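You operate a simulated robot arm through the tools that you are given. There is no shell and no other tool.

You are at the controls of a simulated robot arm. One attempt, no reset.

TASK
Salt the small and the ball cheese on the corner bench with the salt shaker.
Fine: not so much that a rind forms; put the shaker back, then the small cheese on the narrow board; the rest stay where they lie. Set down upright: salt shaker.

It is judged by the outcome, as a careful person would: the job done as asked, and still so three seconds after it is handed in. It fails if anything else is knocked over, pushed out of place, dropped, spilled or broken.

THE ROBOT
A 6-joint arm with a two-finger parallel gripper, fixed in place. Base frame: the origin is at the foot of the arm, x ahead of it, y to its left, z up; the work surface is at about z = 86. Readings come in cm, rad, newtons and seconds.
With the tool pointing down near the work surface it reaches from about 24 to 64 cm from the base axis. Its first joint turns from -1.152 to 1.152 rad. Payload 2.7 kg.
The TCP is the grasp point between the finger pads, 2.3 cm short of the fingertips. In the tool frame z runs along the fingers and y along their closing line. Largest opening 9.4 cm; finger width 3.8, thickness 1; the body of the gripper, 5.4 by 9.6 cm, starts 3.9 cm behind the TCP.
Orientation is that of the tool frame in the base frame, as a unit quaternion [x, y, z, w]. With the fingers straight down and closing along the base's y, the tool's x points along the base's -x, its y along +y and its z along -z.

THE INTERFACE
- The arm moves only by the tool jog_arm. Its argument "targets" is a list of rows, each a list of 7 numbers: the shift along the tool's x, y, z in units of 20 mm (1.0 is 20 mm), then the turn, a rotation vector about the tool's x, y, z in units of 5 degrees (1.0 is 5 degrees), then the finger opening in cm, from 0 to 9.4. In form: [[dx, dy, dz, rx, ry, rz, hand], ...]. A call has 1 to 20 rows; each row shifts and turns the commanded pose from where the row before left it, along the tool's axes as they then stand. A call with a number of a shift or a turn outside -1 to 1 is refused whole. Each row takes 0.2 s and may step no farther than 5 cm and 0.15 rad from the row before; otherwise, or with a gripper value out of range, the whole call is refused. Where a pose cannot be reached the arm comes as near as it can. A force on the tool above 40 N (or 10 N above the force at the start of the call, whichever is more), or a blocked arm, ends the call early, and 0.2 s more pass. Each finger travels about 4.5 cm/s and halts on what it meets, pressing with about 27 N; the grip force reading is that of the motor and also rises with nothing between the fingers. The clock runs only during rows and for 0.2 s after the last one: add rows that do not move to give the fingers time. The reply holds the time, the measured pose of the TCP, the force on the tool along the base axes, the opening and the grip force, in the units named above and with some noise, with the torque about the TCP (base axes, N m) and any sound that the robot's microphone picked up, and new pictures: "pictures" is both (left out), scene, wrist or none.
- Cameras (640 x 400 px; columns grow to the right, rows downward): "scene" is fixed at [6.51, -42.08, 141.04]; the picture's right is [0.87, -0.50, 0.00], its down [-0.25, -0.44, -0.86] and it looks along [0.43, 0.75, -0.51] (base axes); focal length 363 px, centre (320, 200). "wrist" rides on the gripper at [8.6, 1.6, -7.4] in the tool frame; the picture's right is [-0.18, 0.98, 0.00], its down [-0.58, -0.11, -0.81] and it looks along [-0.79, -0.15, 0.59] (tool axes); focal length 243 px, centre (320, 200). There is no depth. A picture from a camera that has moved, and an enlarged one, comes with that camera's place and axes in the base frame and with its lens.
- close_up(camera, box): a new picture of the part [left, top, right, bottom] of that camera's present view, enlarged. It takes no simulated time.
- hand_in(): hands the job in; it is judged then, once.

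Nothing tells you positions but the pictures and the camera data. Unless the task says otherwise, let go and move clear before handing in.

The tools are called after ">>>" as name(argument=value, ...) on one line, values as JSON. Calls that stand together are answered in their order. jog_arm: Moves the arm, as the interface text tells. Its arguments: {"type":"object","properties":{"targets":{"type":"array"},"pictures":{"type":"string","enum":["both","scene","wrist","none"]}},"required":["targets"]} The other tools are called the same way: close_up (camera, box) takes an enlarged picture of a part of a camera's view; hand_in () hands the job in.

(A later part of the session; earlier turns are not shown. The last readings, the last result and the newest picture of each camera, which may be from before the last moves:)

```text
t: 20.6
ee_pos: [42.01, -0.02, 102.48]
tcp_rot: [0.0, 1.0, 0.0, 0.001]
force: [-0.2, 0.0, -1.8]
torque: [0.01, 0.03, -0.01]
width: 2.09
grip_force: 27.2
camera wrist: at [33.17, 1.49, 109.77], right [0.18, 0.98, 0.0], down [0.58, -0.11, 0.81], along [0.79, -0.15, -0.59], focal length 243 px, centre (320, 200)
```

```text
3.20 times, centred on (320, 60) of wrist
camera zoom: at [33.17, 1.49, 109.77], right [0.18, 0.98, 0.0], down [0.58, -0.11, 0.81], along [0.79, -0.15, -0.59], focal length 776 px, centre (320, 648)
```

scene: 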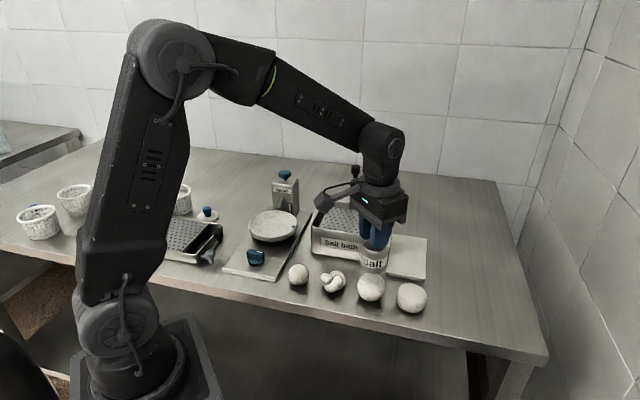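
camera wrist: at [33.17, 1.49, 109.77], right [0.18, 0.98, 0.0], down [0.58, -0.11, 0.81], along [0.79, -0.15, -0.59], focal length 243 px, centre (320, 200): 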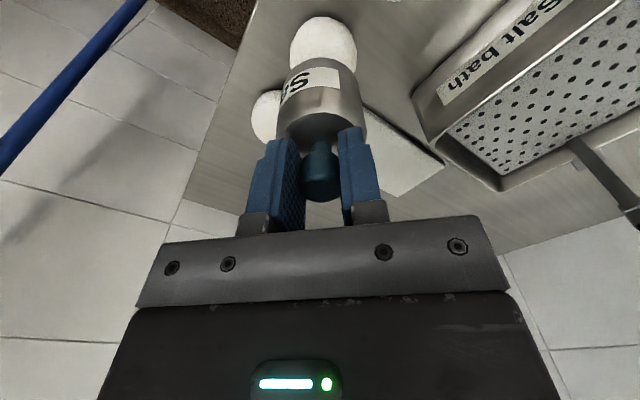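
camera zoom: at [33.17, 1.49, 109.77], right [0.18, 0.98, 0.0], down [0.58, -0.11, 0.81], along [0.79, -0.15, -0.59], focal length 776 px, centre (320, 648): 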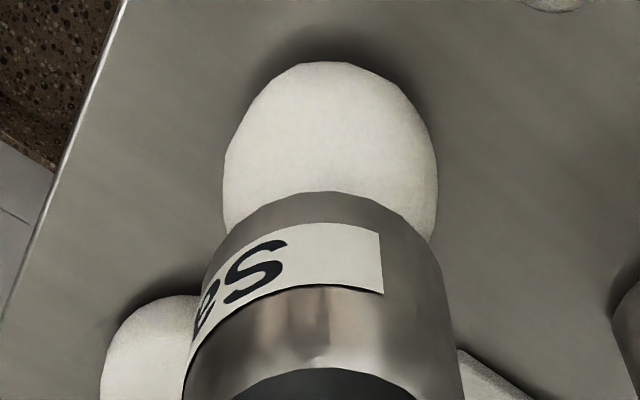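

There may be a faint whitening of the crown, but I'm not sure. I'll step aside (no shaking) so the wrist camera sees the ball and the flat cheese side by side.

>>> jog_arm(targets=[[0, 0, -0.6, 0, 0, 0, 1.0], [0, 0.2, -0.8, 0, 0, 0, 1.0], [0.3, 0.6, -0.6, 0, 0, 0, 1.0], [0.5, 0.8, 0, 0, 0, 0, 1.0], [0.5, 0.8, 0, 0, 0, 0, 1.0], [0.4, 0.8, 0, 0, 0, 0, 1.0], [0.3, 0.6, 0, 0, 0, 0, 1.0], [0, 0.2, 0, 0, 0, 0, 1.0], [0, 0, 0, 0, 0, 0, 1.0]])

>>> close_up(camera="wrist", box=[180, 60, 290, 180])

>>> close_up(camera="scene", box=[345, 260, 400, 310])

>>> close_up(camera="scene", box=[280, 220, 440, 320])

```text
t: 22.6
ee_pos: [38.07, 7.85, 106.45]
tcp_rot: [0.0, 1.0, 0.0, 0.0]
force: [0.2, -0.3, -1.0]
torque: [0.01, -0.03, 0.01]
width: 2.12
grip_force: 27.0
camera wrist: at [29.27, 9.45, 113.75], right [0.18, 0.98, 0.0], down [0.58, -0.11, 0.81], along [0.79, -0.15, -0.59], focal length 243 px, centre (320, 200)
```

scene: 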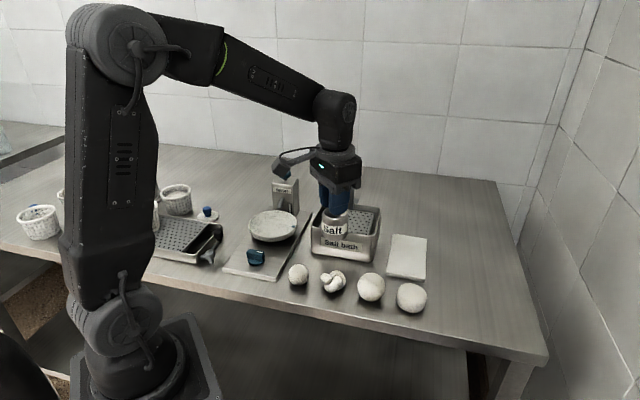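
wrist: 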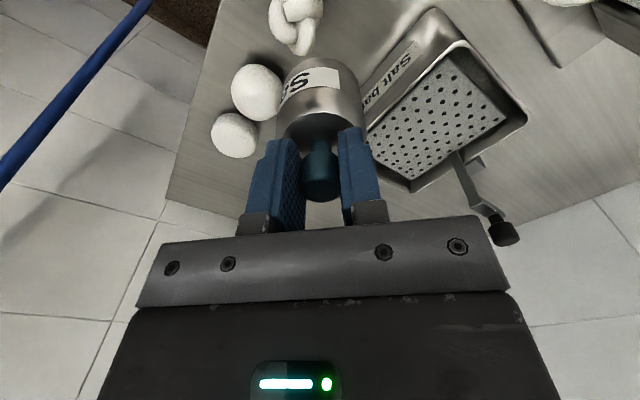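

```text
3.33 times, centred on (235, 120) of wrist
camera zoom: at [29.27, 9.45, 113.75], right [0.18, 0.98, 0.0], down [0.58, -0.11, 0.81], along [0.79, -0.15, -0.59], focal length 809 px, centre (603, 467)
```

zoom: 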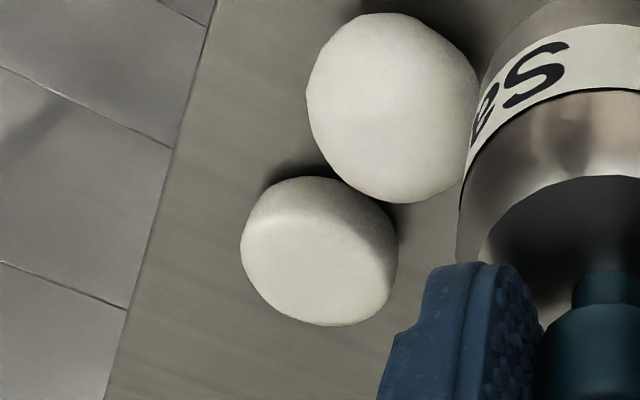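

```text
8.00 times, centred on (372, 285) of scene
camera zoom: at [6.51, -42.08, 141.04], right [0.87, -0.5, 0.0], down [-0.25, -0.44, -0.86], along [0.43, 0.75, -0.51], focal length 2906 px, centre (-100, -480)
```

zoom: 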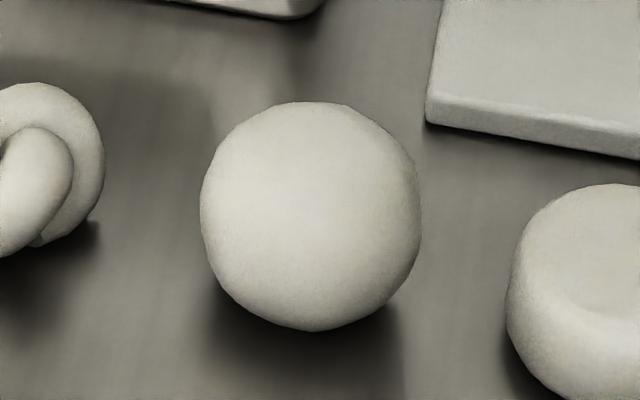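

```text
4.00 times, centred on (360, 270) of scene
camera zoom: at [6.51, -42.08, 141.04], right [0.87, -0.5, 0.0], down [-0.25, -0.44, -0.86], along [0.43, 0.75, -0.51], focal length 1453 px, centre (160, -80)
```

zoom: 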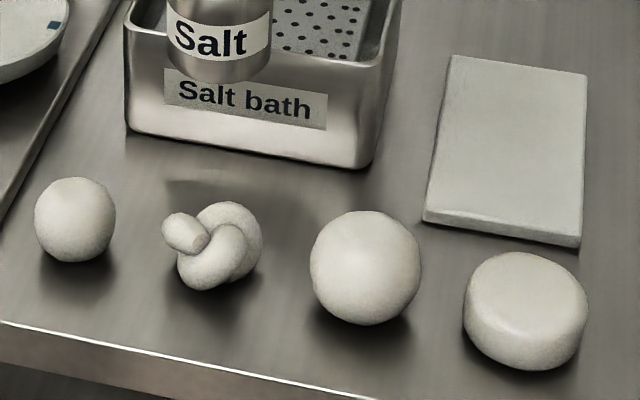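

The ball looks unchanged at the identical crop, so upright shaking delivers nothing; the salt must come from the knobbed end when tipped over. I'll set the shaker back on its spot and re-grip it by the body from the side.

>>> jog_arm(targets=[[-0.81, -0.311, 0, 0, 0, 0, 1.0], [-0.81, -0.311, 0, 0, 0, 0, 1.0], [-0.81, -0.311, 0, 0, 0, 0, 1.0], [-0.81, -0.311, 0, 0, 0, 0, 1.0], [-0.81, -0.311, 0, 0, 0, 0, 1.0], [-0.81, -0.311, 0, 0, 0, 0, 1.0], [-0.81, -0.311, 0, 0, 0, 0, 1.0], [-0.81, -0.311, 0, 0, 0, 0, 1.0], [-0.875, -0.793, 0, 0, 0, 0, 1.0], [-0.875, -0.793, 0, 0, 0, 0, 1.0], [-0.875, -0.793, 0, 0, 0, 0, 1.0], [-0.875, -0.793, 0, 0, 0, 0, 1.0], [-0.875, -0.793, 0, 0, 0, 0, 1.0], [0, 0, 0.8, 0, 0, 0, 1.0], [0, 0, 1, 0, 0, 0, 1.0], [0, 0, 1, 0, 0, 0, 1.0], [0, 0, 1, 0, 0, 0, 1.0], [0, 0, 1, 0, 0, 0, 1.0], [0, 0, 0.6, 0, 0, 0, 1.0], [0, 0, 0, 0, 0, 0, 1.0]])

```text
t: 26.8
ee_pos: [59.96, -5.09, 95.52]
tcp_rot: [0.0, 1.0, 0.001, 0.0]
force: [0.0, 0.3, -1.9]
torque: [0.0, 0.0, 0.01]
width: 2.11
grip_force: 26.9
camera wrist: at [51.16, -3.53, 102.89], right [0.18, 0.98, 0.0], down [0.58, -0.11, 0.81], along [0.79, -0.15, -0.59], focal length 243 px, centre (320, 200)
```

scene: 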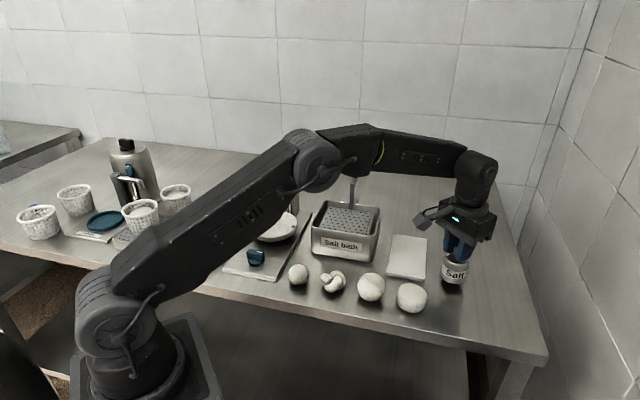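
wrist: 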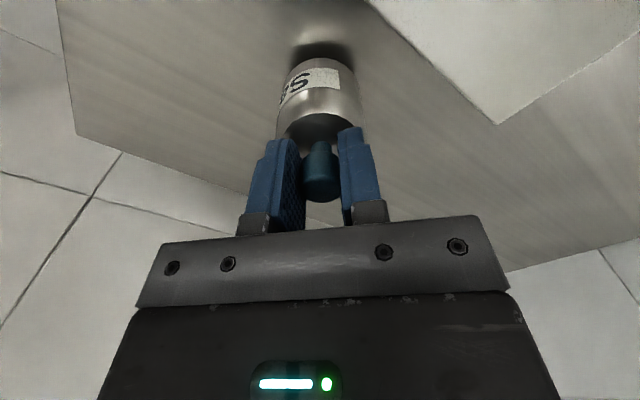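

The shaker is 1.6 cm above its spot. I'll lower it gently, then open.

>>> jog_arm(targets=[[0, 0, 0.4, 0, 0, 0, 1.0], [0, 0, 0.25, 0, 0, 0, 1.0], [0, 0, 0.12, 0, 0, 0, 1.0], [0, 0, 0.03, 0, 0, 0, 1.0], [0, 0, 0, 0, 0, 0, 1.0]], pictures="none")

```text
t: 28.0
ee_pos: [59.83, -5.14, 94.22]
tcp_rot: [-0.001, 1.0, 0.0, 0.001]
force: [0.5, -1.1, 5.3]
torque: [-0.02, 0.03, -0.03]
width: 2.13
grip_force: 27.3
```

It's touching the bench (small upward reaction). Opening slowly and rising clear.

>>> jog_arm(targets=[[0, 0, 0, 0, 0, 0, 2.6], [0, 0, 0, 0, 0, 0, 4], [0, 0, 0, 0, 0, 0, 6], [0, 0, 0, 0, 0, 0, 8], [0, 0, 0, 0, 0, 0, 9.4], [0, 0, -0.5, 0, 0, 0, 9.4], [0, 0, -0.9, 0, 0, 0, 9.4], [0, 0, -0.9, 0, 0, 0, 9.4], [0, 0, -0.9, 0, 0, 0, 9.4], [0, 0, -0.9, 0, 0, 0, 9.4]])

>>> close_up(camera="scene", box=[340, 190, 520, 320])

>>> close_up(camera="wrist", box=[180, 0, 460, 160])

```text
t: 30.2
ee_pos: [59.79, -5.08, 102.36]
tcp_rot: [0.0, 1.0, 0.0, 0.0]
force: [0.2, -0.5, -0.2]
torque: [0.0, 0.01, -0.01]
width: 9.38
grip_force: 0.0
camera wrist: at [51.07, -3.46, 109.64], right [0.18, 0.98, 0.0], down [0.58, -0.11, 0.81], along [0.79, -0.15, -0.59], focal length 243 px, centre (320, 200)
```

scene: 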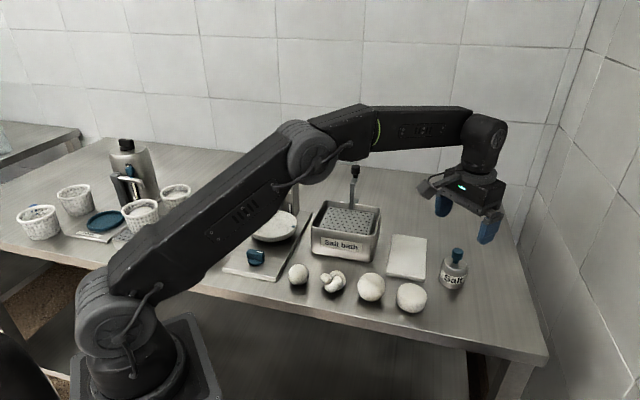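
wrist: 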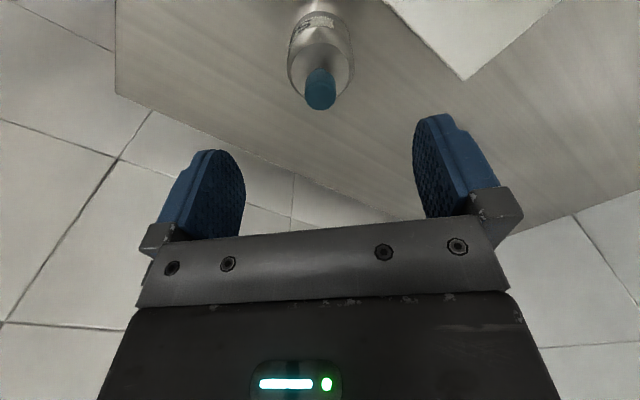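

```text
3.08 times, centred on (430, 255) of scene
camera zoom: at [6.51, -42.08, 141.04], right [0.87, -0.5, 0.0], down [-0.25, -0.44, -0.86], along [0.43, 0.75, -0.51], focal length 1118 px, centre (-18, 31)
```

zoom: 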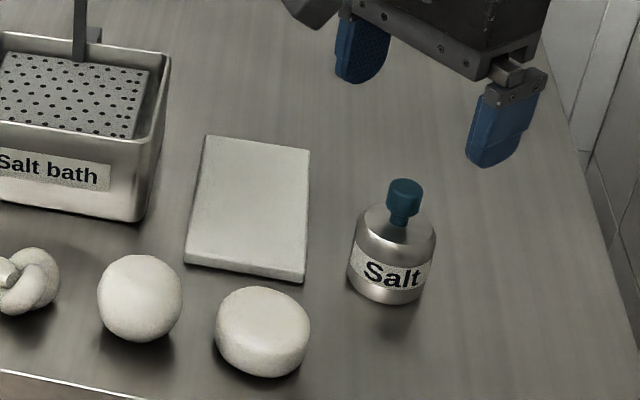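

```text
2.29 times, centred on (320, 80) of wrist
camera zoom: at [51.07, -3.46, 109.64], right [0.18, 0.98, 0.0], down [0.58, -0.11, 0.81], along [0.79, -0.15, -0.59], focal length 555 px, centre (320, 474)
```

zoom: 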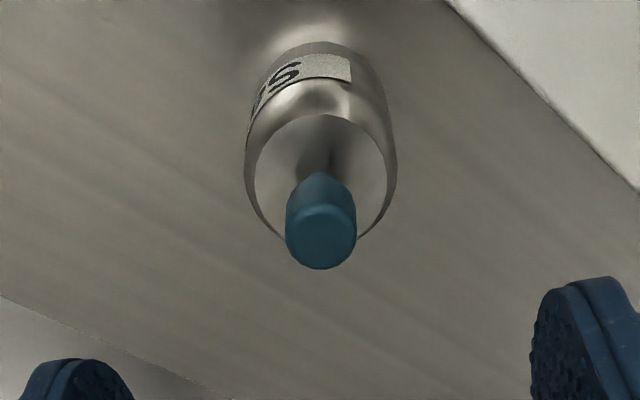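

The shaker stands upright again at its place. I'll back off to open space at the front right and turn the wrist so that the gripper can come in from the bench's front side.

>>> jog_arm(targets=[[0.975, -0.907, -0.57, 0, 0, 0, 9.4], [0.975, -0.907, -0.57, 0, 0, 0, 9.4], [0.975, -0.907, -0.57, 0, 0, 0, 9.4], [0.975, -0.907, -0.57, 0, 0, 0, 9.4], [0.975, -0.907, -0.57, 0, 0, 0, 9.4], [0, 0, 0, 0, 0, 1, 9.4], [0, 0, 0, 0, 0, 1, 9.4], [0, 0, 0, 0, 0, 1, 9.4], [0, 0, 0, 0, 0, 1, 9.4], [0, 0, 0, 0, 0, 1, 9.4], [0, 0, 0, 0, 0, 1, 9.4], [0, 0, 0, 0, 0, 1, 9.4], [0, 0, 0, 0, 0, 1, 9.4], [0, 0, 0, 0, 0, 1, 9.4], [0, 0, 0, 0, 0, 1, 9.4], [0, 0, 0, 0, 0, 1, 9.4], [0, 0, 0, 0, 0, 1, 9.4]])

```text
t: 33.8
ee_pos: [49.99, -14.05, 107.91]
tcp_rot: [0.501, 0.866, 0.0, 0.0]
force: [-0.3, 0.0, -0.3]
torque: [0.01, 0.0, 0.02]
width: 9.41
grip_force: 0.1
camera wrist: at [47.03, -5.83, 115.31], right [0.94, 0.33, 0.0], down [0.2, -0.56, 0.81], along [0.27, -0.76, -0.59], focal length 243 px, centre (320, 200)
```

scene: 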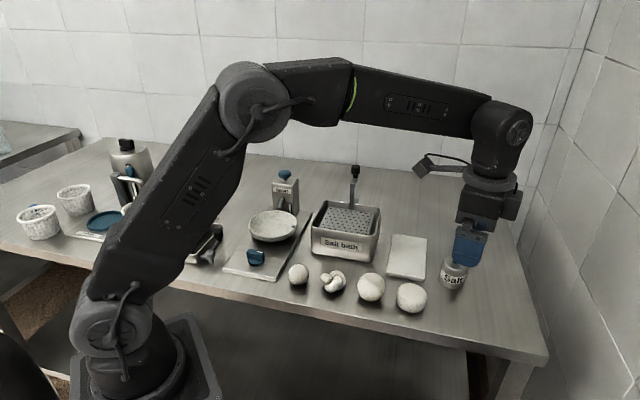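
wrist: 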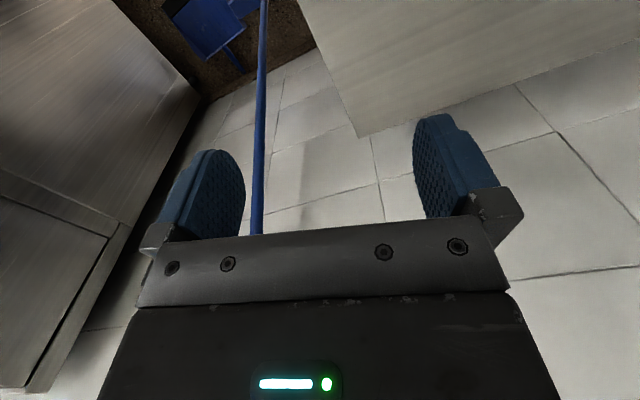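

The 60° turn went fine. I'll finish the turn and begin pitching the gripper toward horizontal.

>>> jog_arm(targets=[[0, 0, 0, 0, 0, 1, 9.4], [0, 0, 0, 0, 0, 1, 9.4], [0, 0, 0, 0, 0, 1, 9.4], [0, 0, 0, 0, 0, 1, 9.4], [0, 0, 0, 0, 0, 1, 9.4], [0, 0, 0, 0, 0, 1, 9.4], [0, 0, 0, 0, 0, 1, 9.4], [0, 0, 0, 0, 0, 1, 9.4], [0, 0, 0, 0, 0, 1, 9.4], [0, 0, 0, 0, 0, 1, 9.4], [0, 0, 0, 0, 0, 1, 9.4], [0, 0, 0, 0, 0, 1, 9.4], [0, 0, 0, 0, 1, 0, 9.4], [0, 0, 0, 0, 1, 0, 9.4], [0, 0, 0, 0, 1, 0, 9.4], [0, 0, 0, 0, 1, 0, 9.4]])

```text
t: 37.2
ee_pos: [49.94, -13.97, 108.05]
tcp_rot: [0.853, 0.492, 0.15, -0.087]
force: [0.1, 0.0, -0.4]
torque: [-0.03, -0.02, 0.0]
width: 9.4
grip_force: 0.1
camera wrist: at [54.12, -10.07, 117.92], right [0.76, -0.64, -0.06], down [-0.51, -0.66, 0.56], along [-0.4, -0.39, -0.83], focal length 243 px, centre (320, 200)
```

scene: 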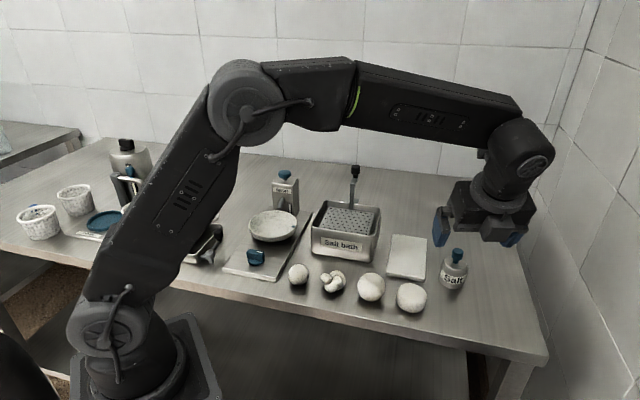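
wrist: 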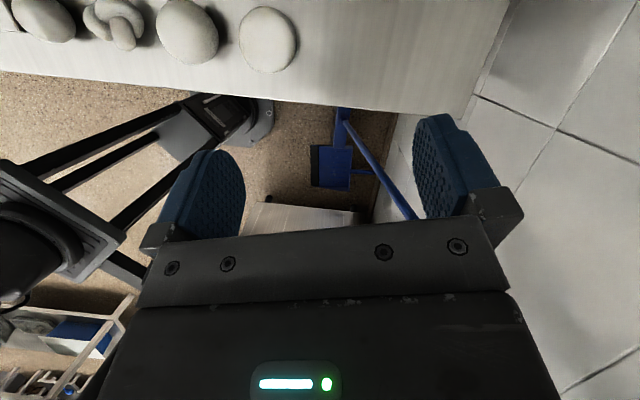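

The turn is as planned (tool pitching toward the bench's depth). Ten more pitch rows bring it to 20° below horizontal.

>>> jog_arm(targets=[[0, 0, 0, 0, 1, 0, 9.4], [0, 0, 0, 0, 1, 0, 9.4], [0, 0, 0, 0, 1, 0, 9.4], [0, 0, 0, 0, 1, 0, 9.4], [0, 0, 0, 0, 1, 0, 9.4], [0, 0, 0, 0, 1, 0, 9.4], [0, 0, 0, 0, 1, 0, 9.4], [0, 0, 0, 0, 1, 0, 9.4], [0, 0, 0, 0, 1, 0, 9.4], [0, 0, 0, 0, 1, 0, 9.4]])

```text
t: 39.4
ee_pos: [50.07, -14.09, 107.99]
tcp_rot: [0.709, 0.409, 0.498, -0.286]
force: [-0.2, 0.7, 0.1]
torque: [0.01, 0.01, -0.05]
width: 9.4
grip_force: 0.0
camera wrist: at [49.3, -18.46, 118.53], right [0.82, -0.55, -0.17], down [-0.57, -0.77, -0.27], along [0.02, 0.32, -0.95], focal length 243 px, centre (320, 200)
```

scene: 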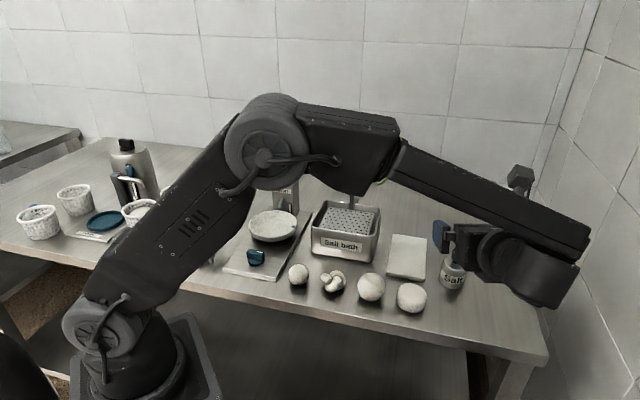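
wrist: 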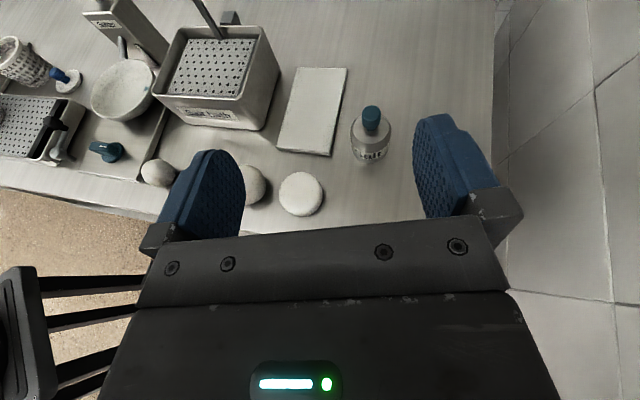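

The gripper now points along the bench depth with the camera on top. I'll descend to about 10 cm in front of the shaker at grasp height.

>>> jog_arm(targets=[[-0.92, 0.217, 0.496, 0, 0, 0, 9.4], [-0.92, 0.217, 0.496, 0, 0, 0, 9.4], [-0.92, 0.217, 0.496, 0, 0, 0, 9.4], [-0.92, 0.217, 0.496, 0, 0, 0, 9.4], [-0.92, 0.217, 0.496, 0, 0, 0, 9.4], [-0.92, 0.217, 0.496, 0, 0, 0, 9.4], [-0.92, 0.217, 0.496, 0, 0, 0, 9.4]])

>>> close_up(camera="wrist", box=[150, 40, 490, 240])

```text
t: 41.0
ee_pos: [53.72, -13.67, 93.57]
tcp_rot: [0.709, 0.41, 0.497, -0.287]
force: [0.3, 0.2, 0.2]
torque: [0.01, -0.01, 0.0]
width: 9.39
grip_force: 0.2
camera wrist: at [53.05, -18.09, 104.12], right [0.82, -0.55, -0.17], down [-0.57, -0.77, -0.27], along [0.01, 0.32, -0.95], focal length 243 px, centre (320, 200)
```

scene: 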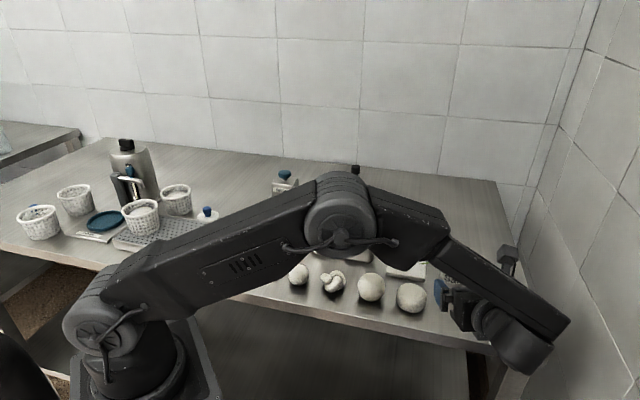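
wrist: 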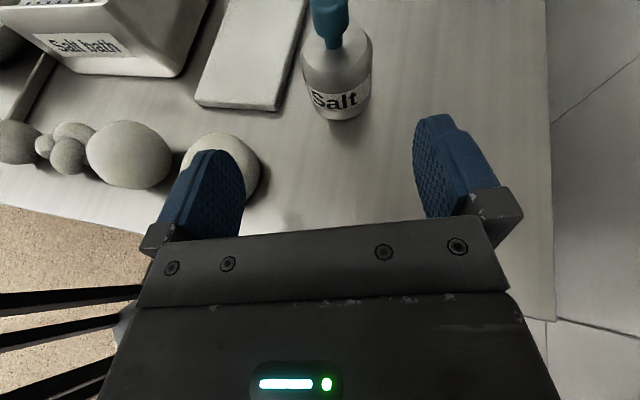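

```text
1.88 times, centred on (320, 140) of wrist
camera zoom: at [53.05, -18.09, 104.12], right [0.82, -0.55, -0.17], down [-0.57, -0.77, -0.27], along [0.01, 0.32, -0.95], focal length 457 px, centre (320, 313)
```

zoom: 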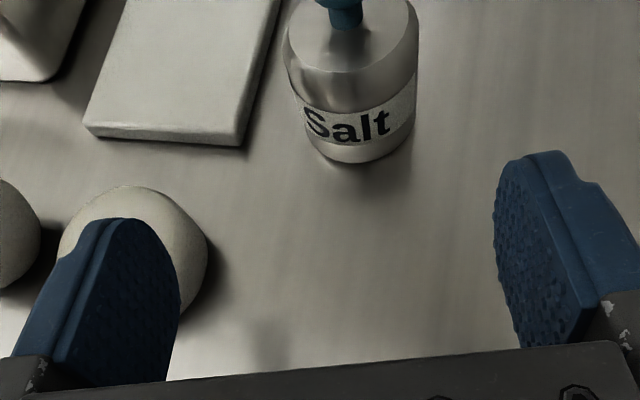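

Lateral alignment will be right after the last two descent rows, and the left finger clears the flat cheese by over a centimetre. I'll narrow the fingers slightly and finish the descent.

>>> jog_arm(targets=[[0, 0, 0, 0, 0, 0, 8.2], [-0.92, 0.217, 0.496, 0, 0, 0, 8.2], [-0.92, 0.217, 0.496, 0, 0, 0, 8.2], [0, 0, 0, 0, 0, 0, 8.2]])

>>> close_up(camera="wrist", box=[150, 0, 490, 240])

>>> close_up(camera="scene", box=[340, 220, 580, 380])

```text
t: 42.0
ee_pos: [54.92, -13.6, 89.44]
tcp_rot: [0.709, 0.409, 0.497, -0.287]
force: [-0.7, 0.6, -0.7]
torque: [-0.02, -0.01, 0.02]
width: 8.2
grip_force: 0.1
camera wrist: at [54.02, -18.04, 100.02], right [0.82, -0.55, -0.17], down [-0.57, -0.77, -0.27], along [0.01, 0.32, -0.95], focal length 243 px, centre (320, 200)
```

scene: 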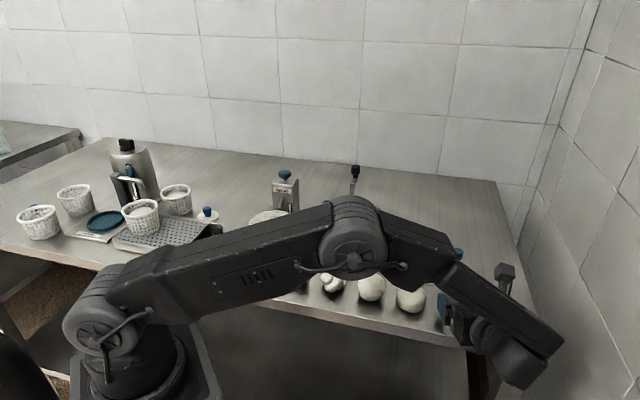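
wrist: 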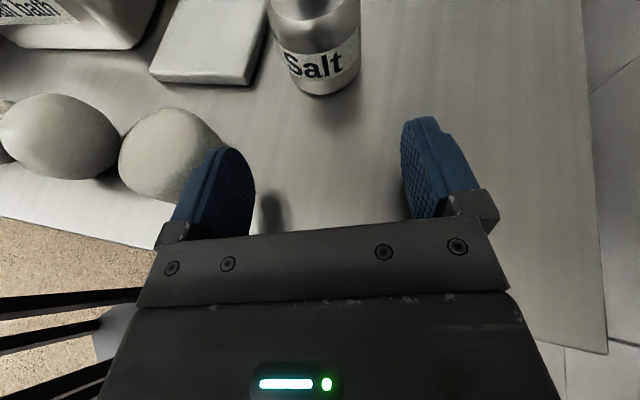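

```text
1.67 times, centred on (320, 120) of wrist
camera zoom: at [54.02, -18.04, 100.02], right [0.82, -0.55, -0.17], down [-0.57, -0.77, -0.27], along [0.01, 0.32, -0.95], focal length 404 px, centre (320, 333)
```

zoom: 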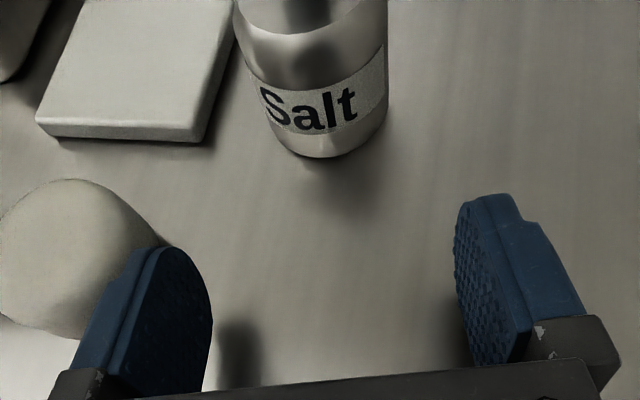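

```text
2.50 times, centred on (460, 300) of scene
camera zoom: at [6.51, -42.08, 141.04], right [0.87, -0.5, 0.0], down [-0.25, -0.44, -0.86], along [0.43, 0.75, -0.51], focal length 908 px, centre (-30, -50)
```

zoom: 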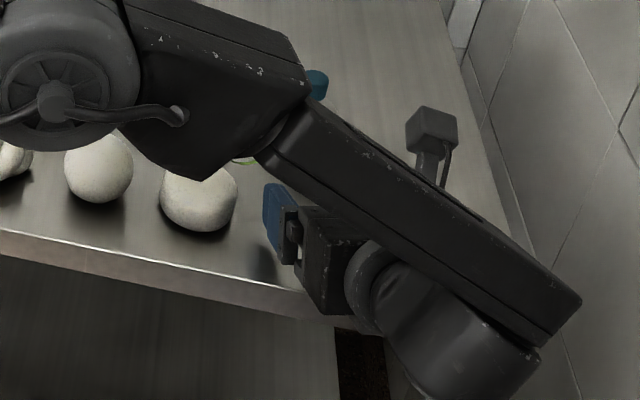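

Everything is clear; the shaker is straight ahead between the fingers. I'll advance 6 cm and re-check centring.

>>> jog_arm(targets=[[0.342, 0, 0.94, 0, 0, 0, 8.2], [0.342, 0, 0.94, 0, 0, 0, 8.2], [0.342, 0, 0.94, 0, 0, 0, 8.2], [0, 0, 0, 0, 0, 0, 8.2]], pictures="wrist")

>>> close_up(camera="wrist", box=[190, 40, 460, 240])

```text
t: 43.0
ee_pos: [57.79, -8.4, 89.49]
tcp_rot: [0.709, 0.409, 0.497, -0.287]
force: [0.5, -0.2, 0.4]
torque: [0.0, 0.02, 0.01]
width: 8.21
grip_force: 0.1
camera wrist: at [57.03, -12.79, 99.98], right [0.82, -0.55, -0.17], down [-0.57, -0.77, -0.27], along [0.01, 0.32, -0.95], focal length 243 px, centre (320, 200)
```

wrist: 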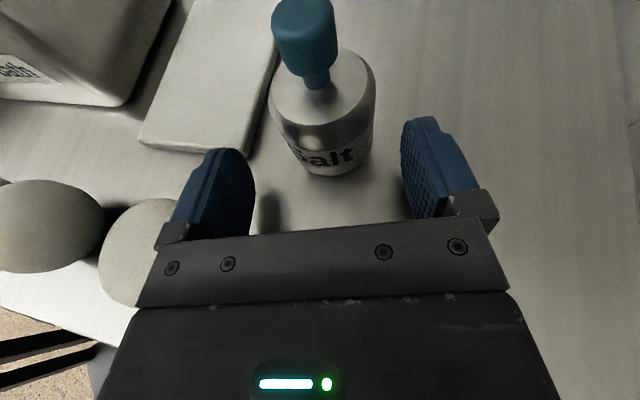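

```text
2.00 times, centred on (325, 140) of wrist
camera zoom: at [57.03, -12.79, 99.98], right [0.82, -0.55, -0.17], down [-0.57, -0.77, -0.27], along [0.01, 0.32, -0.95], focal length 485 px, centre (310, 320)
```

zoom: 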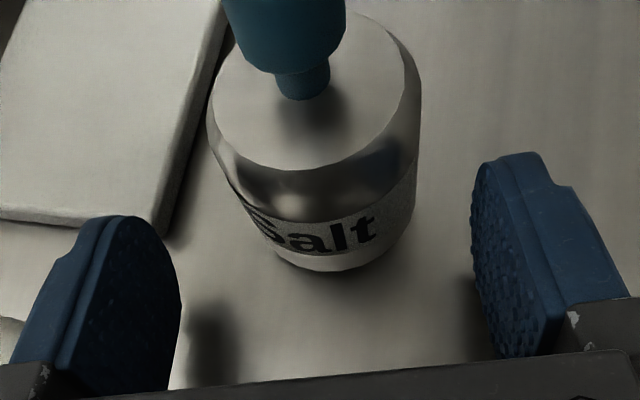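

The shaker sits about 4–5 mm to the right of the finger centreline; I'll correct for that while advancing 2 cm more.

>>> jog_arm(targets=[[0, 0.22, 0, 0, 0, 0, 8.2], [0.342, 0, 0.94, 0, 0, 0, 8.2], [0, 0, 0, 0, 0, 0, 8.2]], pictures="wrist")

>>> close_up(camera="wrist", box=[190, 40, 460, 240])

```text
t: 43.8
ee_pos: [59.13, -6.92, 89.33]
tcp_rot: [0.709, 0.409, 0.497, -0.287]
force: [0.4, -0.7, 0.5]
torque: [0.0, 0.03, 0.01]
width: 8.2
grip_force: 0.0
camera wrist: at [58.48, -11.38, 99.97], right [0.82, -0.55, -0.17], down [-0.57, -0.77, -0.27], along [0.01, 0.32, -0.95], focal length 243 px, centre (320, 200)
```

wrist: 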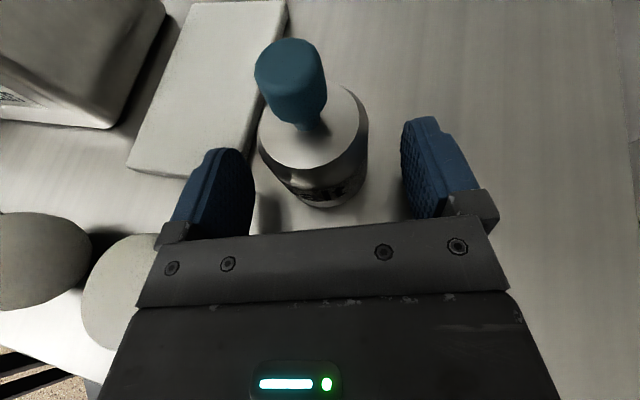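

```text
2.00 times, centred on (325, 140) of wrist
camera zoom: at [58.48, -11.38, 99.97], right [0.82, -0.55, -0.17], down [-0.57, -0.77, -0.27], along [0.01, 0.32, -0.95], focal length 485 px, centre (310, 320)
```

zoom: 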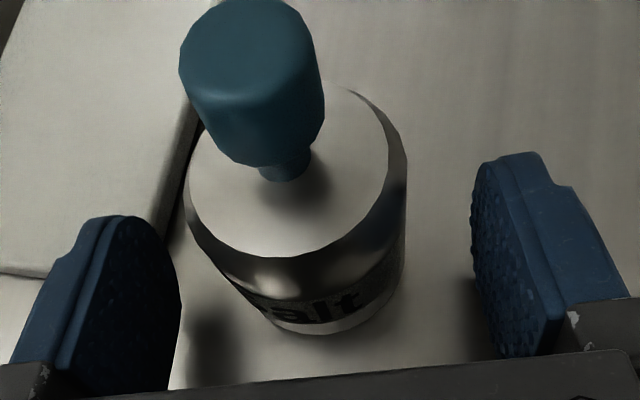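

Now it's centred, about 1.9 cm short. I'll advance the rest and close gently on the can's body.

>>> jog_arm(targets=[[0.16, 0, 0.44, 0, 0, 0, 8.2], [0.16, 0, 0.44, 0, 0, 0, 8.2], [0, 0, 0, 0, 0, 0, 8.2], [0, 0, 0, 0, 0, 0, 7], [0, 0, 0, 0, 0, 0, 6], [0, 0, 0, 0, 0, 0, 5], [0, 0, 0, 0, 0, 0, 4.5], [0, 0, 0, 0, 0, 0, 4], [0, 0, 0, 0, 0, 0, 4]])

>>> close_up(camera="wrist", box=[190, 40, 460, 240])

```text
t: 45.8
ee_pos: [60.05, -5.21, 89.25]
tcp_rot: [0.709, 0.41, 0.497, -0.287]
force: [-0.2, 0.7, -0.5]
torque: [-0.01, 0.06, -0.03]
width: 5.13
grip_force: 26.8
camera wrist: at [59.35, -9.68, 99.95], right [0.82, -0.55, -0.17], down [-0.57, -0.77, -0.27], along [0.01, 0.32, -0.95], focal length 243 px, centre (320, 200)
```

scene: 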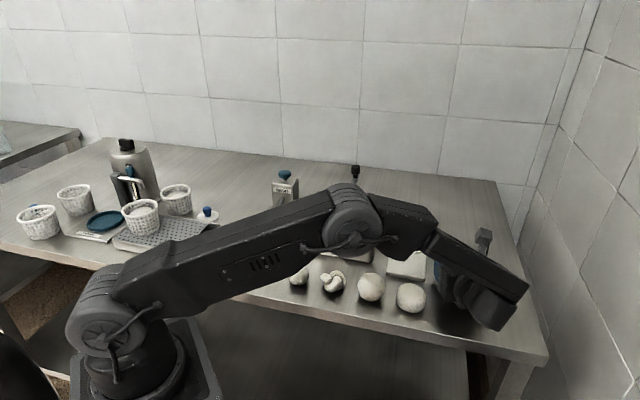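
wrist: 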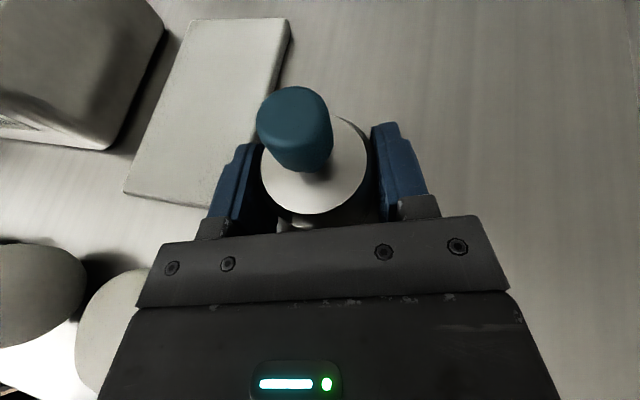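

```text
2.00 times, centred on (325, 140) of wrist
camera zoom: at [59.35, -9.68, 99.95], right [0.82, -0.55, -0.17], down [-0.57, -0.77, -0.27], along [0.01, 0.32, -0.95], focal length 485 px, centre (310, 320)
```

zoom: 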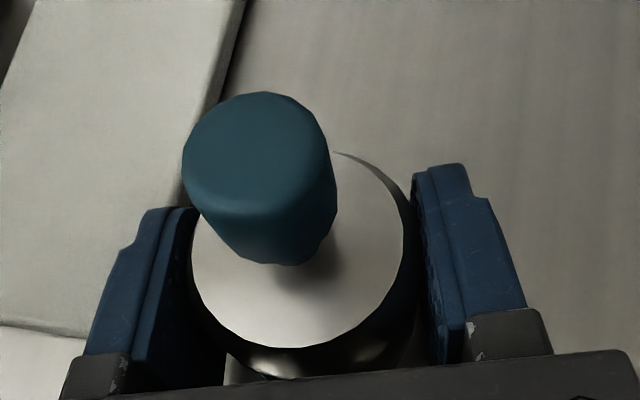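

The can's body is firmly held (5.1 cm). I'll lift it straight up and carry it upright to above the ball cheese area.

>>> jog_arm(targets=[[0.2, 0, -0.073, 0, 0, 0, 4], [0.5, 0, -0.182, 0, 0, 0, 4], [0.8, 0, -0.291, 0, 0, 0, 4], [0.94, 0, -0.342, 0, 0, 0, 4], [0.94, 0, -0.342, 0, 0, 0, 4], [0.94, 0, -0.342, 0, 0, 0, 4], [0.94, 0, -0.342, 0, 0, 0, 4], [0.94, 0, -0.342, 0, 0, 0, 4], [0.38, 0, -0.138, 0, 0, 0, 4], [-0.0622, -0.8475, -0.171, 0, 0, 0, 4], [-0.0622, -0.8475, -0.171, 0, 0, 0, 4], [-0.0622, -0.8475, -0.171, 0, 0, 0, 4], [-0.0622, -0.8475, -0.171, 0, 0, 0, 4], [-0.0622, -0.8475, -0.171, 0, 0, 0, 4], [-0.0622, -0.8475, -0.171, 0, 0, 0, 4], [-0.0622, -0.8475, -0.171, 0, 0, 0, 4], [-0.0622, -0.8475, -0.171, 0, 0, 0, 4], [0, 0, 0, 0, 0, 0, 4]])

```text
t: 49.6
ee_pos: [46.91, -1.13, 103.5]
tcp_rot: [0.71, 0.409, 0.497, -0.286]
force: [-0.2, 0.4, -0.3]
torque: [-0.01, -0.01, -0.01]
width: 5.13
grip_force: 27.5
camera wrist: at [46.17, -5.41, 113.98], right [0.82, -0.55, -0.17], down [-0.57, -0.77, -0.27], along [0.01, 0.32, -0.95], focal length 243 px, centre (320, 200)
```

scene: 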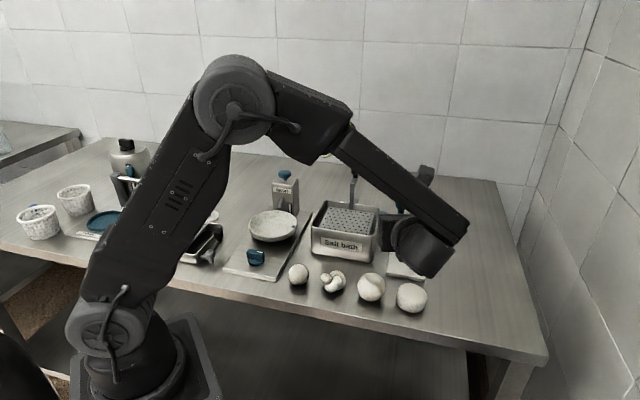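
wrist: 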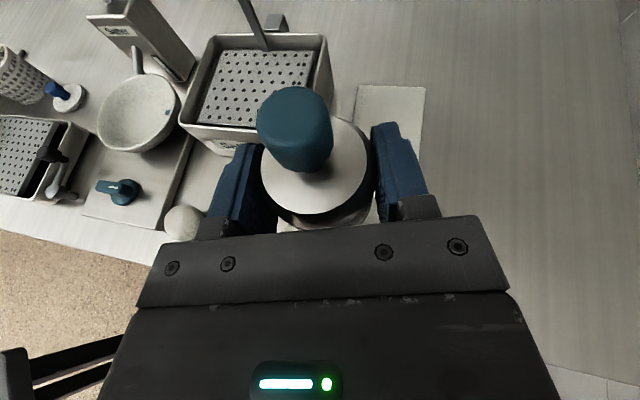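

The shaker is carried upright near the ball. I'll start rolling it about the gripper axis, first to 60° only, and look.

>>> jog_arm(targets=[[0, 0, 0, 0, 0, -1, 4], [0, 0, 0, 0, 0, -1, 4], [0, 0, 0, 0, 0, -1, 4], [0, 0, 0, 0, 0, -1, 4], [0, 0, 0, 0, 0, -1, 4], [0, 0, 0, 0, 0, -1, 4], [0, 0, 0, 0, 0, -1, 4], [0, 0, 0, 0, 0, -1, 4], [0, 0, 0, 0, 0, -1, 4], [0, 0, 0, 0, 0, -1, 4], [0, 0, 0, 0, 0, -1, 4], [0, 0, 0, 0, 0, -1, 4]])

>>> close_up(camera="scene", box=[300, 180, 480, 320])

```text
t: 52.2
ee_pos: [46.92, -1.04, 103.33]
tcp_rot: [0.41, 0.71, 0.573, 0.001]
force: [-0.1, 0.6, -1.7]
torque: [0.01, 0.02, 0.01]
width: 5.15
grip_force: 27.1
camera wrist: at [38.53, -2.15, 111.14], right [0.69, -0.1, 0.71], down [-0.06, -0.99, -0.09], along [0.72, 0.02, -0.69], focal length 243 px, centre (320, 200)
```

scene: 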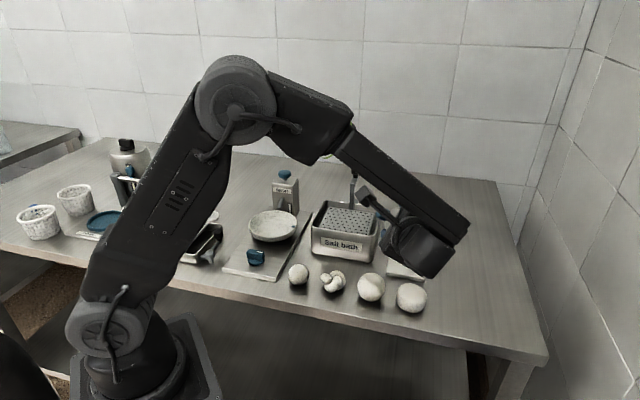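
wrist: 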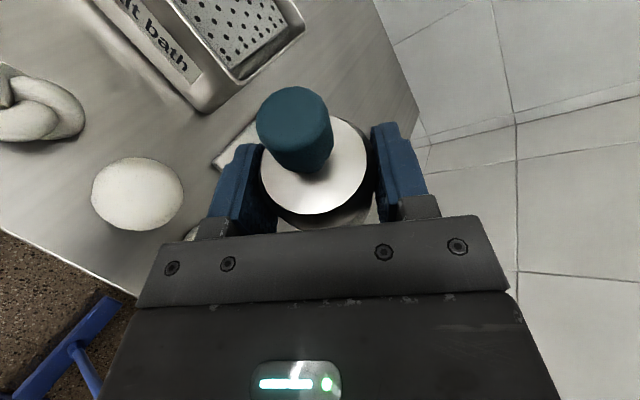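

```text
2.86 times, centred on (390, 250) of scene
camera zoom: at [6.51, -42.08, 141.04], right [0.87, -0.5, 0.0], down [-0.25, -0.44, -0.86], along [0.43, 0.75, -0.51], focal length 1038 px, centre (120, 57)
```

zoom: 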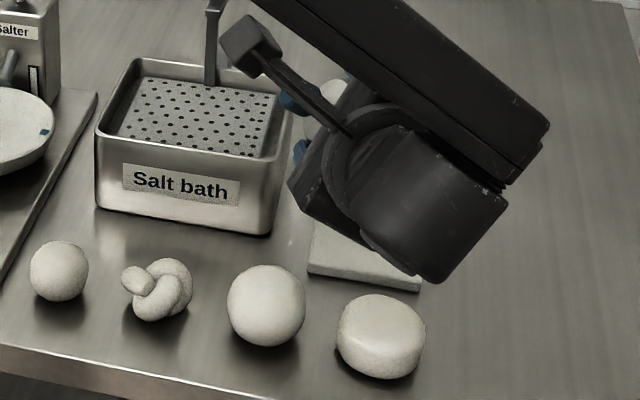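

Rolling works and the wrist camera now sees the ball directly. I'll roll to 90° and lower so the knob's end is a few centimetres above the ball.

>>> jog_arm(targets=[[0, 0, 0, 0, 0, -1, 4], [0, 0, 0, 0, 0, -1, 4], [0, 0, 0, 0, 0, -1, 4], [0, 0, 0, 0, 0, -1, 4], [0, 0, 0, 0, 0, -1, 4], [0, 0, 0, 0, 0, -1, 4], [0, -0.94, 0.342, 0, 0, 0, 4], [0, -0.94, 0.342, 0, 0, 0, 4], [0, -0.94, 0.342, 0, 0, 0, 4], [0, 0, 0, 0, 0, 0, 4]])

>>> close_up(camera="scene", box=[300, 180, 480, 320])

>>> close_up(camera="wrist", box=[60, 40, 400, 250])

```text
t: 54.4
ee_pos: [46.92, -1.19, 97.35]
tcp_rot: [0.211, 0.791, 0.554, 0.15]
force: [-0.4, -0.6, -1.8]
torque: [0.03, 0.0, 0.02]
width: 5.12
grip_force: 27.4
camera wrist: at [36.13, -2.5, 101.3], right [0.33, 0.2, 0.92], down [0.11, -0.98, 0.17], along [0.94, 0.04, -0.34], focal length 243 px, centre (320, 200)
```

scene: 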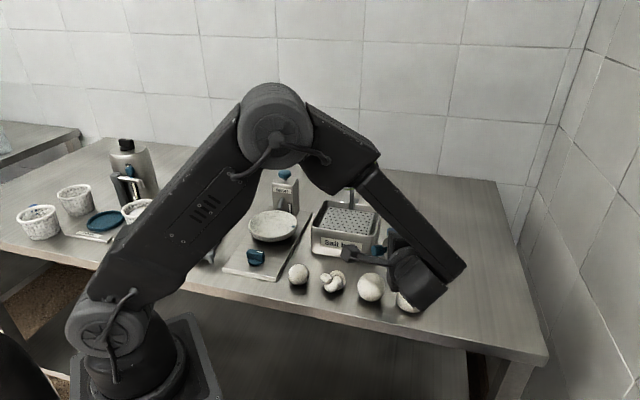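
wrist: 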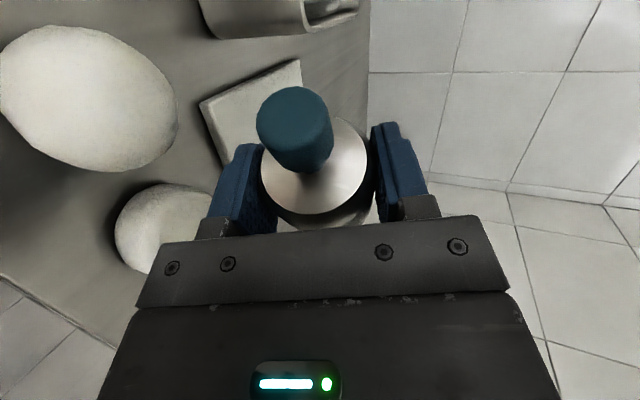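

```text
2.86 times, centred on (390, 250) of scene
camera zoom: at [6.51, -42.08, 141.04], right [0.87, -0.5, 0.0], down [-0.25, -0.44, -0.86], along [0.43, 0.75, -0.51], focal length 1038 px, centre (120, 57)
```

zoom: 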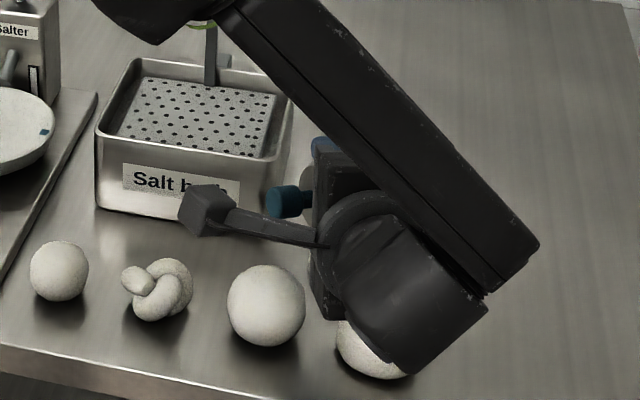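

```text
1.88 times, centred on (230, 145) of wrist
camera zoom: at [36.13, -2.5, 101.3], right [0.33, 0.2, 0.92], down [0.11, -0.98, 0.17], along [0.94, 0.04, -0.34], focal length 457 px, centre (489, 304)
```

zoom: 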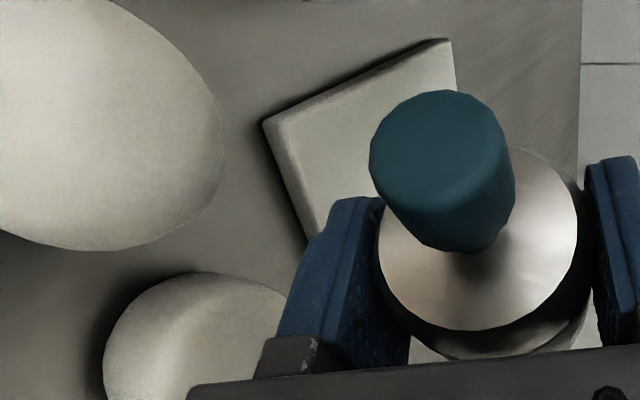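

The knob's end is about 6 cm directly above the ball. I'll roll past horizontal to 105° keeping the knob end over the ball, and watch for salt.

>>> jog_arm(targets=[[0.024, 0.028, 0.071, 0, 0, -1, 4], [0.024, 0.028, 0.071, 0, 0, -1, 4], [0.024, 0.028, 0.071, 0, 0, -1, 4]])

>>> close_up(camera="scene", box=[330, 220, 430, 310])

>>> close_up(camera="wrist", box=[0, 0, 400, 250])

```text
t: 55.2
ee_pos: [47.05, -0.59, 97.32]
tcp_rot: [0.108, 0.812, 0.53, 0.221]
force: [0.1, -0.3, -1.4]
torque: [0.01, 0.0, 0.02]
width: 5.1
grip_force: 27.4
camera wrist: at [35.77, -2.59, 99.2], right [0.1, 0.33, 0.94], down [0.14, -0.94, 0.32], along [0.98, 0.1, -0.14], focal length 243 px, centre (320, 200)
```

scene: 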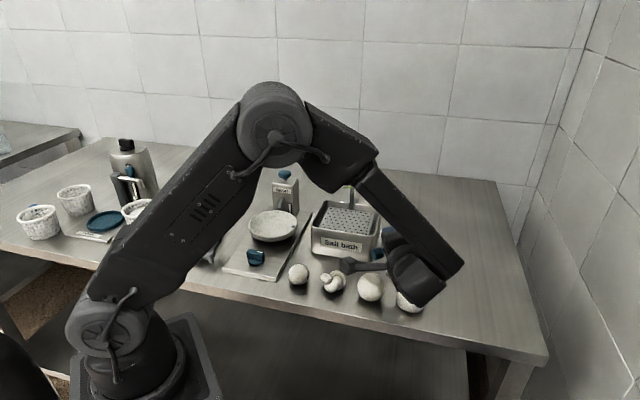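
wrist: 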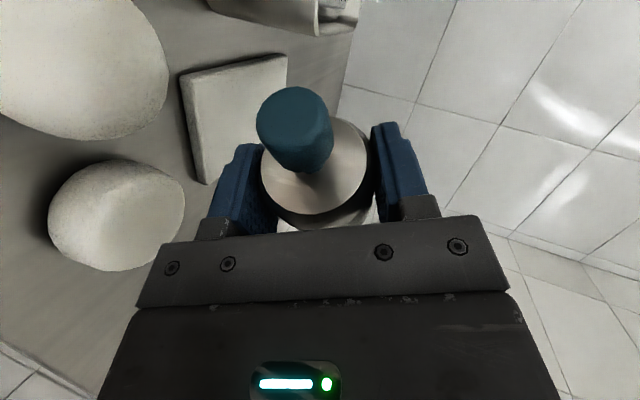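

```text
4.44 times, centred on (380, 265) of scene
camera zoom: at [6.51, -42.08, 141.04], right [0.87, -0.5, 0.0], down [-0.25, -0.44, -0.86], along [0.43, 0.75, -0.51], focal length 1614 px, centre (53, -89)
```

zoom: 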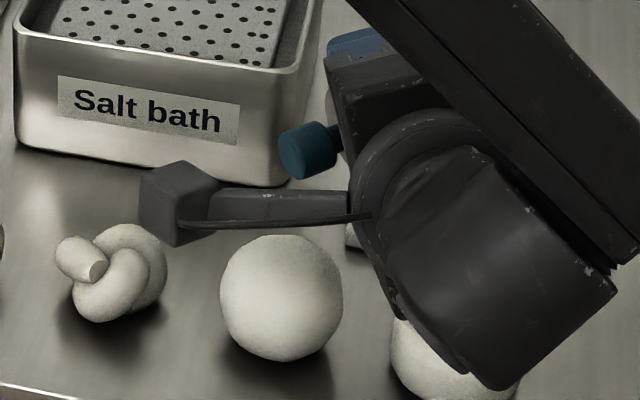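

```text
1.60 times, centred on (200, 125) of wrist
camera zoom: at [35.77, -2.59, 99.2], right [0.1, 0.33, 0.94], down [0.14, -0.94, 0.32], along [0.98, 0.1, -0.14], focal length 388 px, centre (512, 320)
```

zoom: 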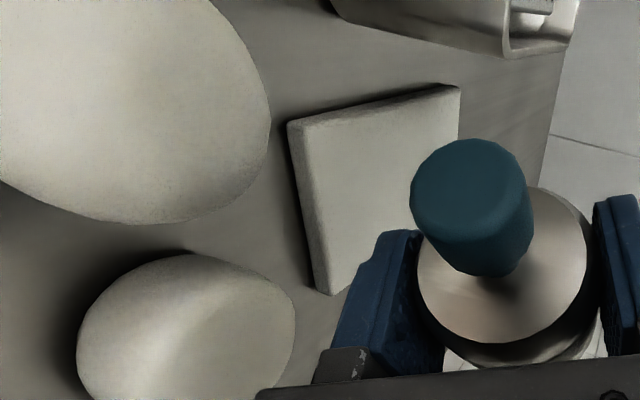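

No salt at ~97° tilt. Continuing to roll 120°, holding the knob end above the ball.

>>> jog_arm(targets=[[0.067, 0.048, 0.06, 0, 0, -1, 4], [0.067, 0.048, 0.06, 0, 0, -1, 4], [0.067, 0.048, 0.06, 0, 0, -1, 4]])

>>> close_up(camera="scene", box=[330, 220, 430, 310])

>>> close_up(camera="wrist", box=[0, 0, 400, 250])

```text
t: 56.0
ee_pos: [46.92, 0.05, 97.53]
tcp_rot: [0.0, 0.819, 0.497, 0.287]
force: [0.0, -0.4, -1.8]
torque: [0.04, 0.0, 0.04]
width: 5.11
grip_force: 26.9
camera wrist: at [35.57, -2.87, 97.16], right [-0.13, 0.45, 0.89], down [0.14, -0.88, 0.46], along [0.98, 0.18, 0.05], focal length 243 px, centre (320, 200)
```

scene: 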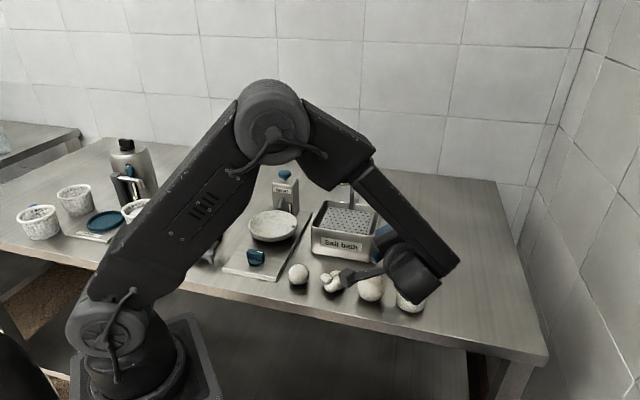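
wrist: 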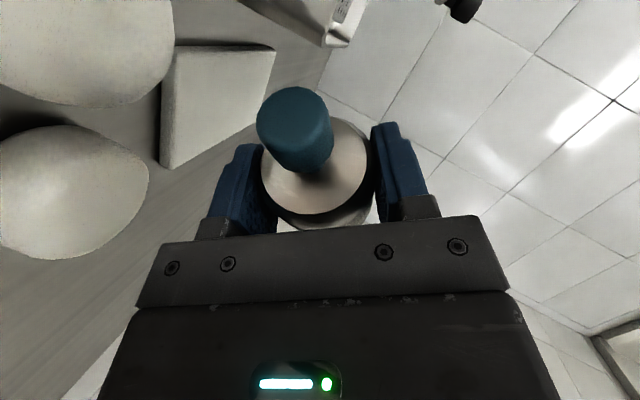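

```text
4.44 times, centred on (380, 265) of scene
camera zoom: at [6.51, -42.08, 141.04], right [0.87, -0.5, 0.0], down [-0.25, -0.44, -0.86], along [0.43, 0.75, -0.51], focal length 1614 px, centre (53, -89)
```

zoom: 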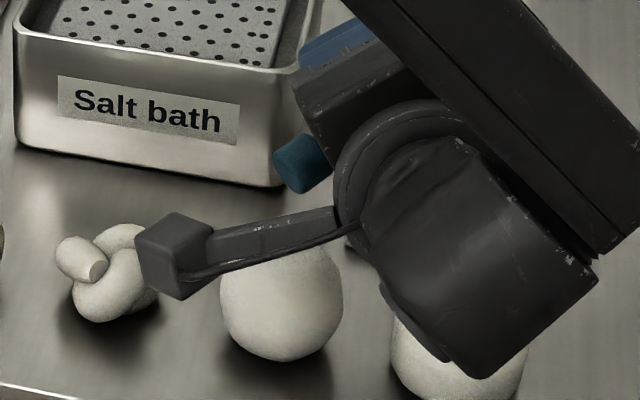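

```text
1.60 times, centred on (200, 125) of wrist
camera zoom: at [35.57, -2.87, 97.16], right [-0.13, 0.45, 0.89], down [0.14, -0.88, 0.46], along [0.98, 0.18, 0.05], focal length 388 px, centre (512, 320)
```

zoom: 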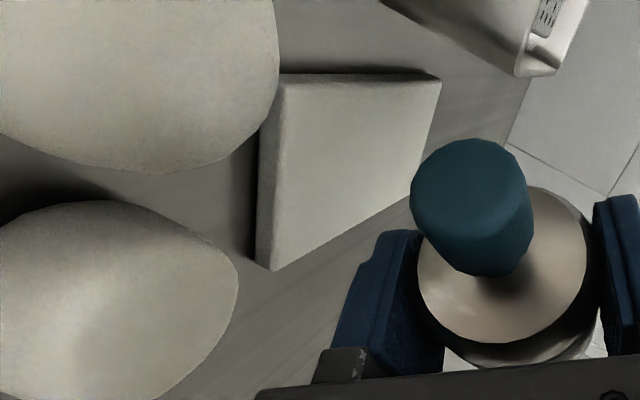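

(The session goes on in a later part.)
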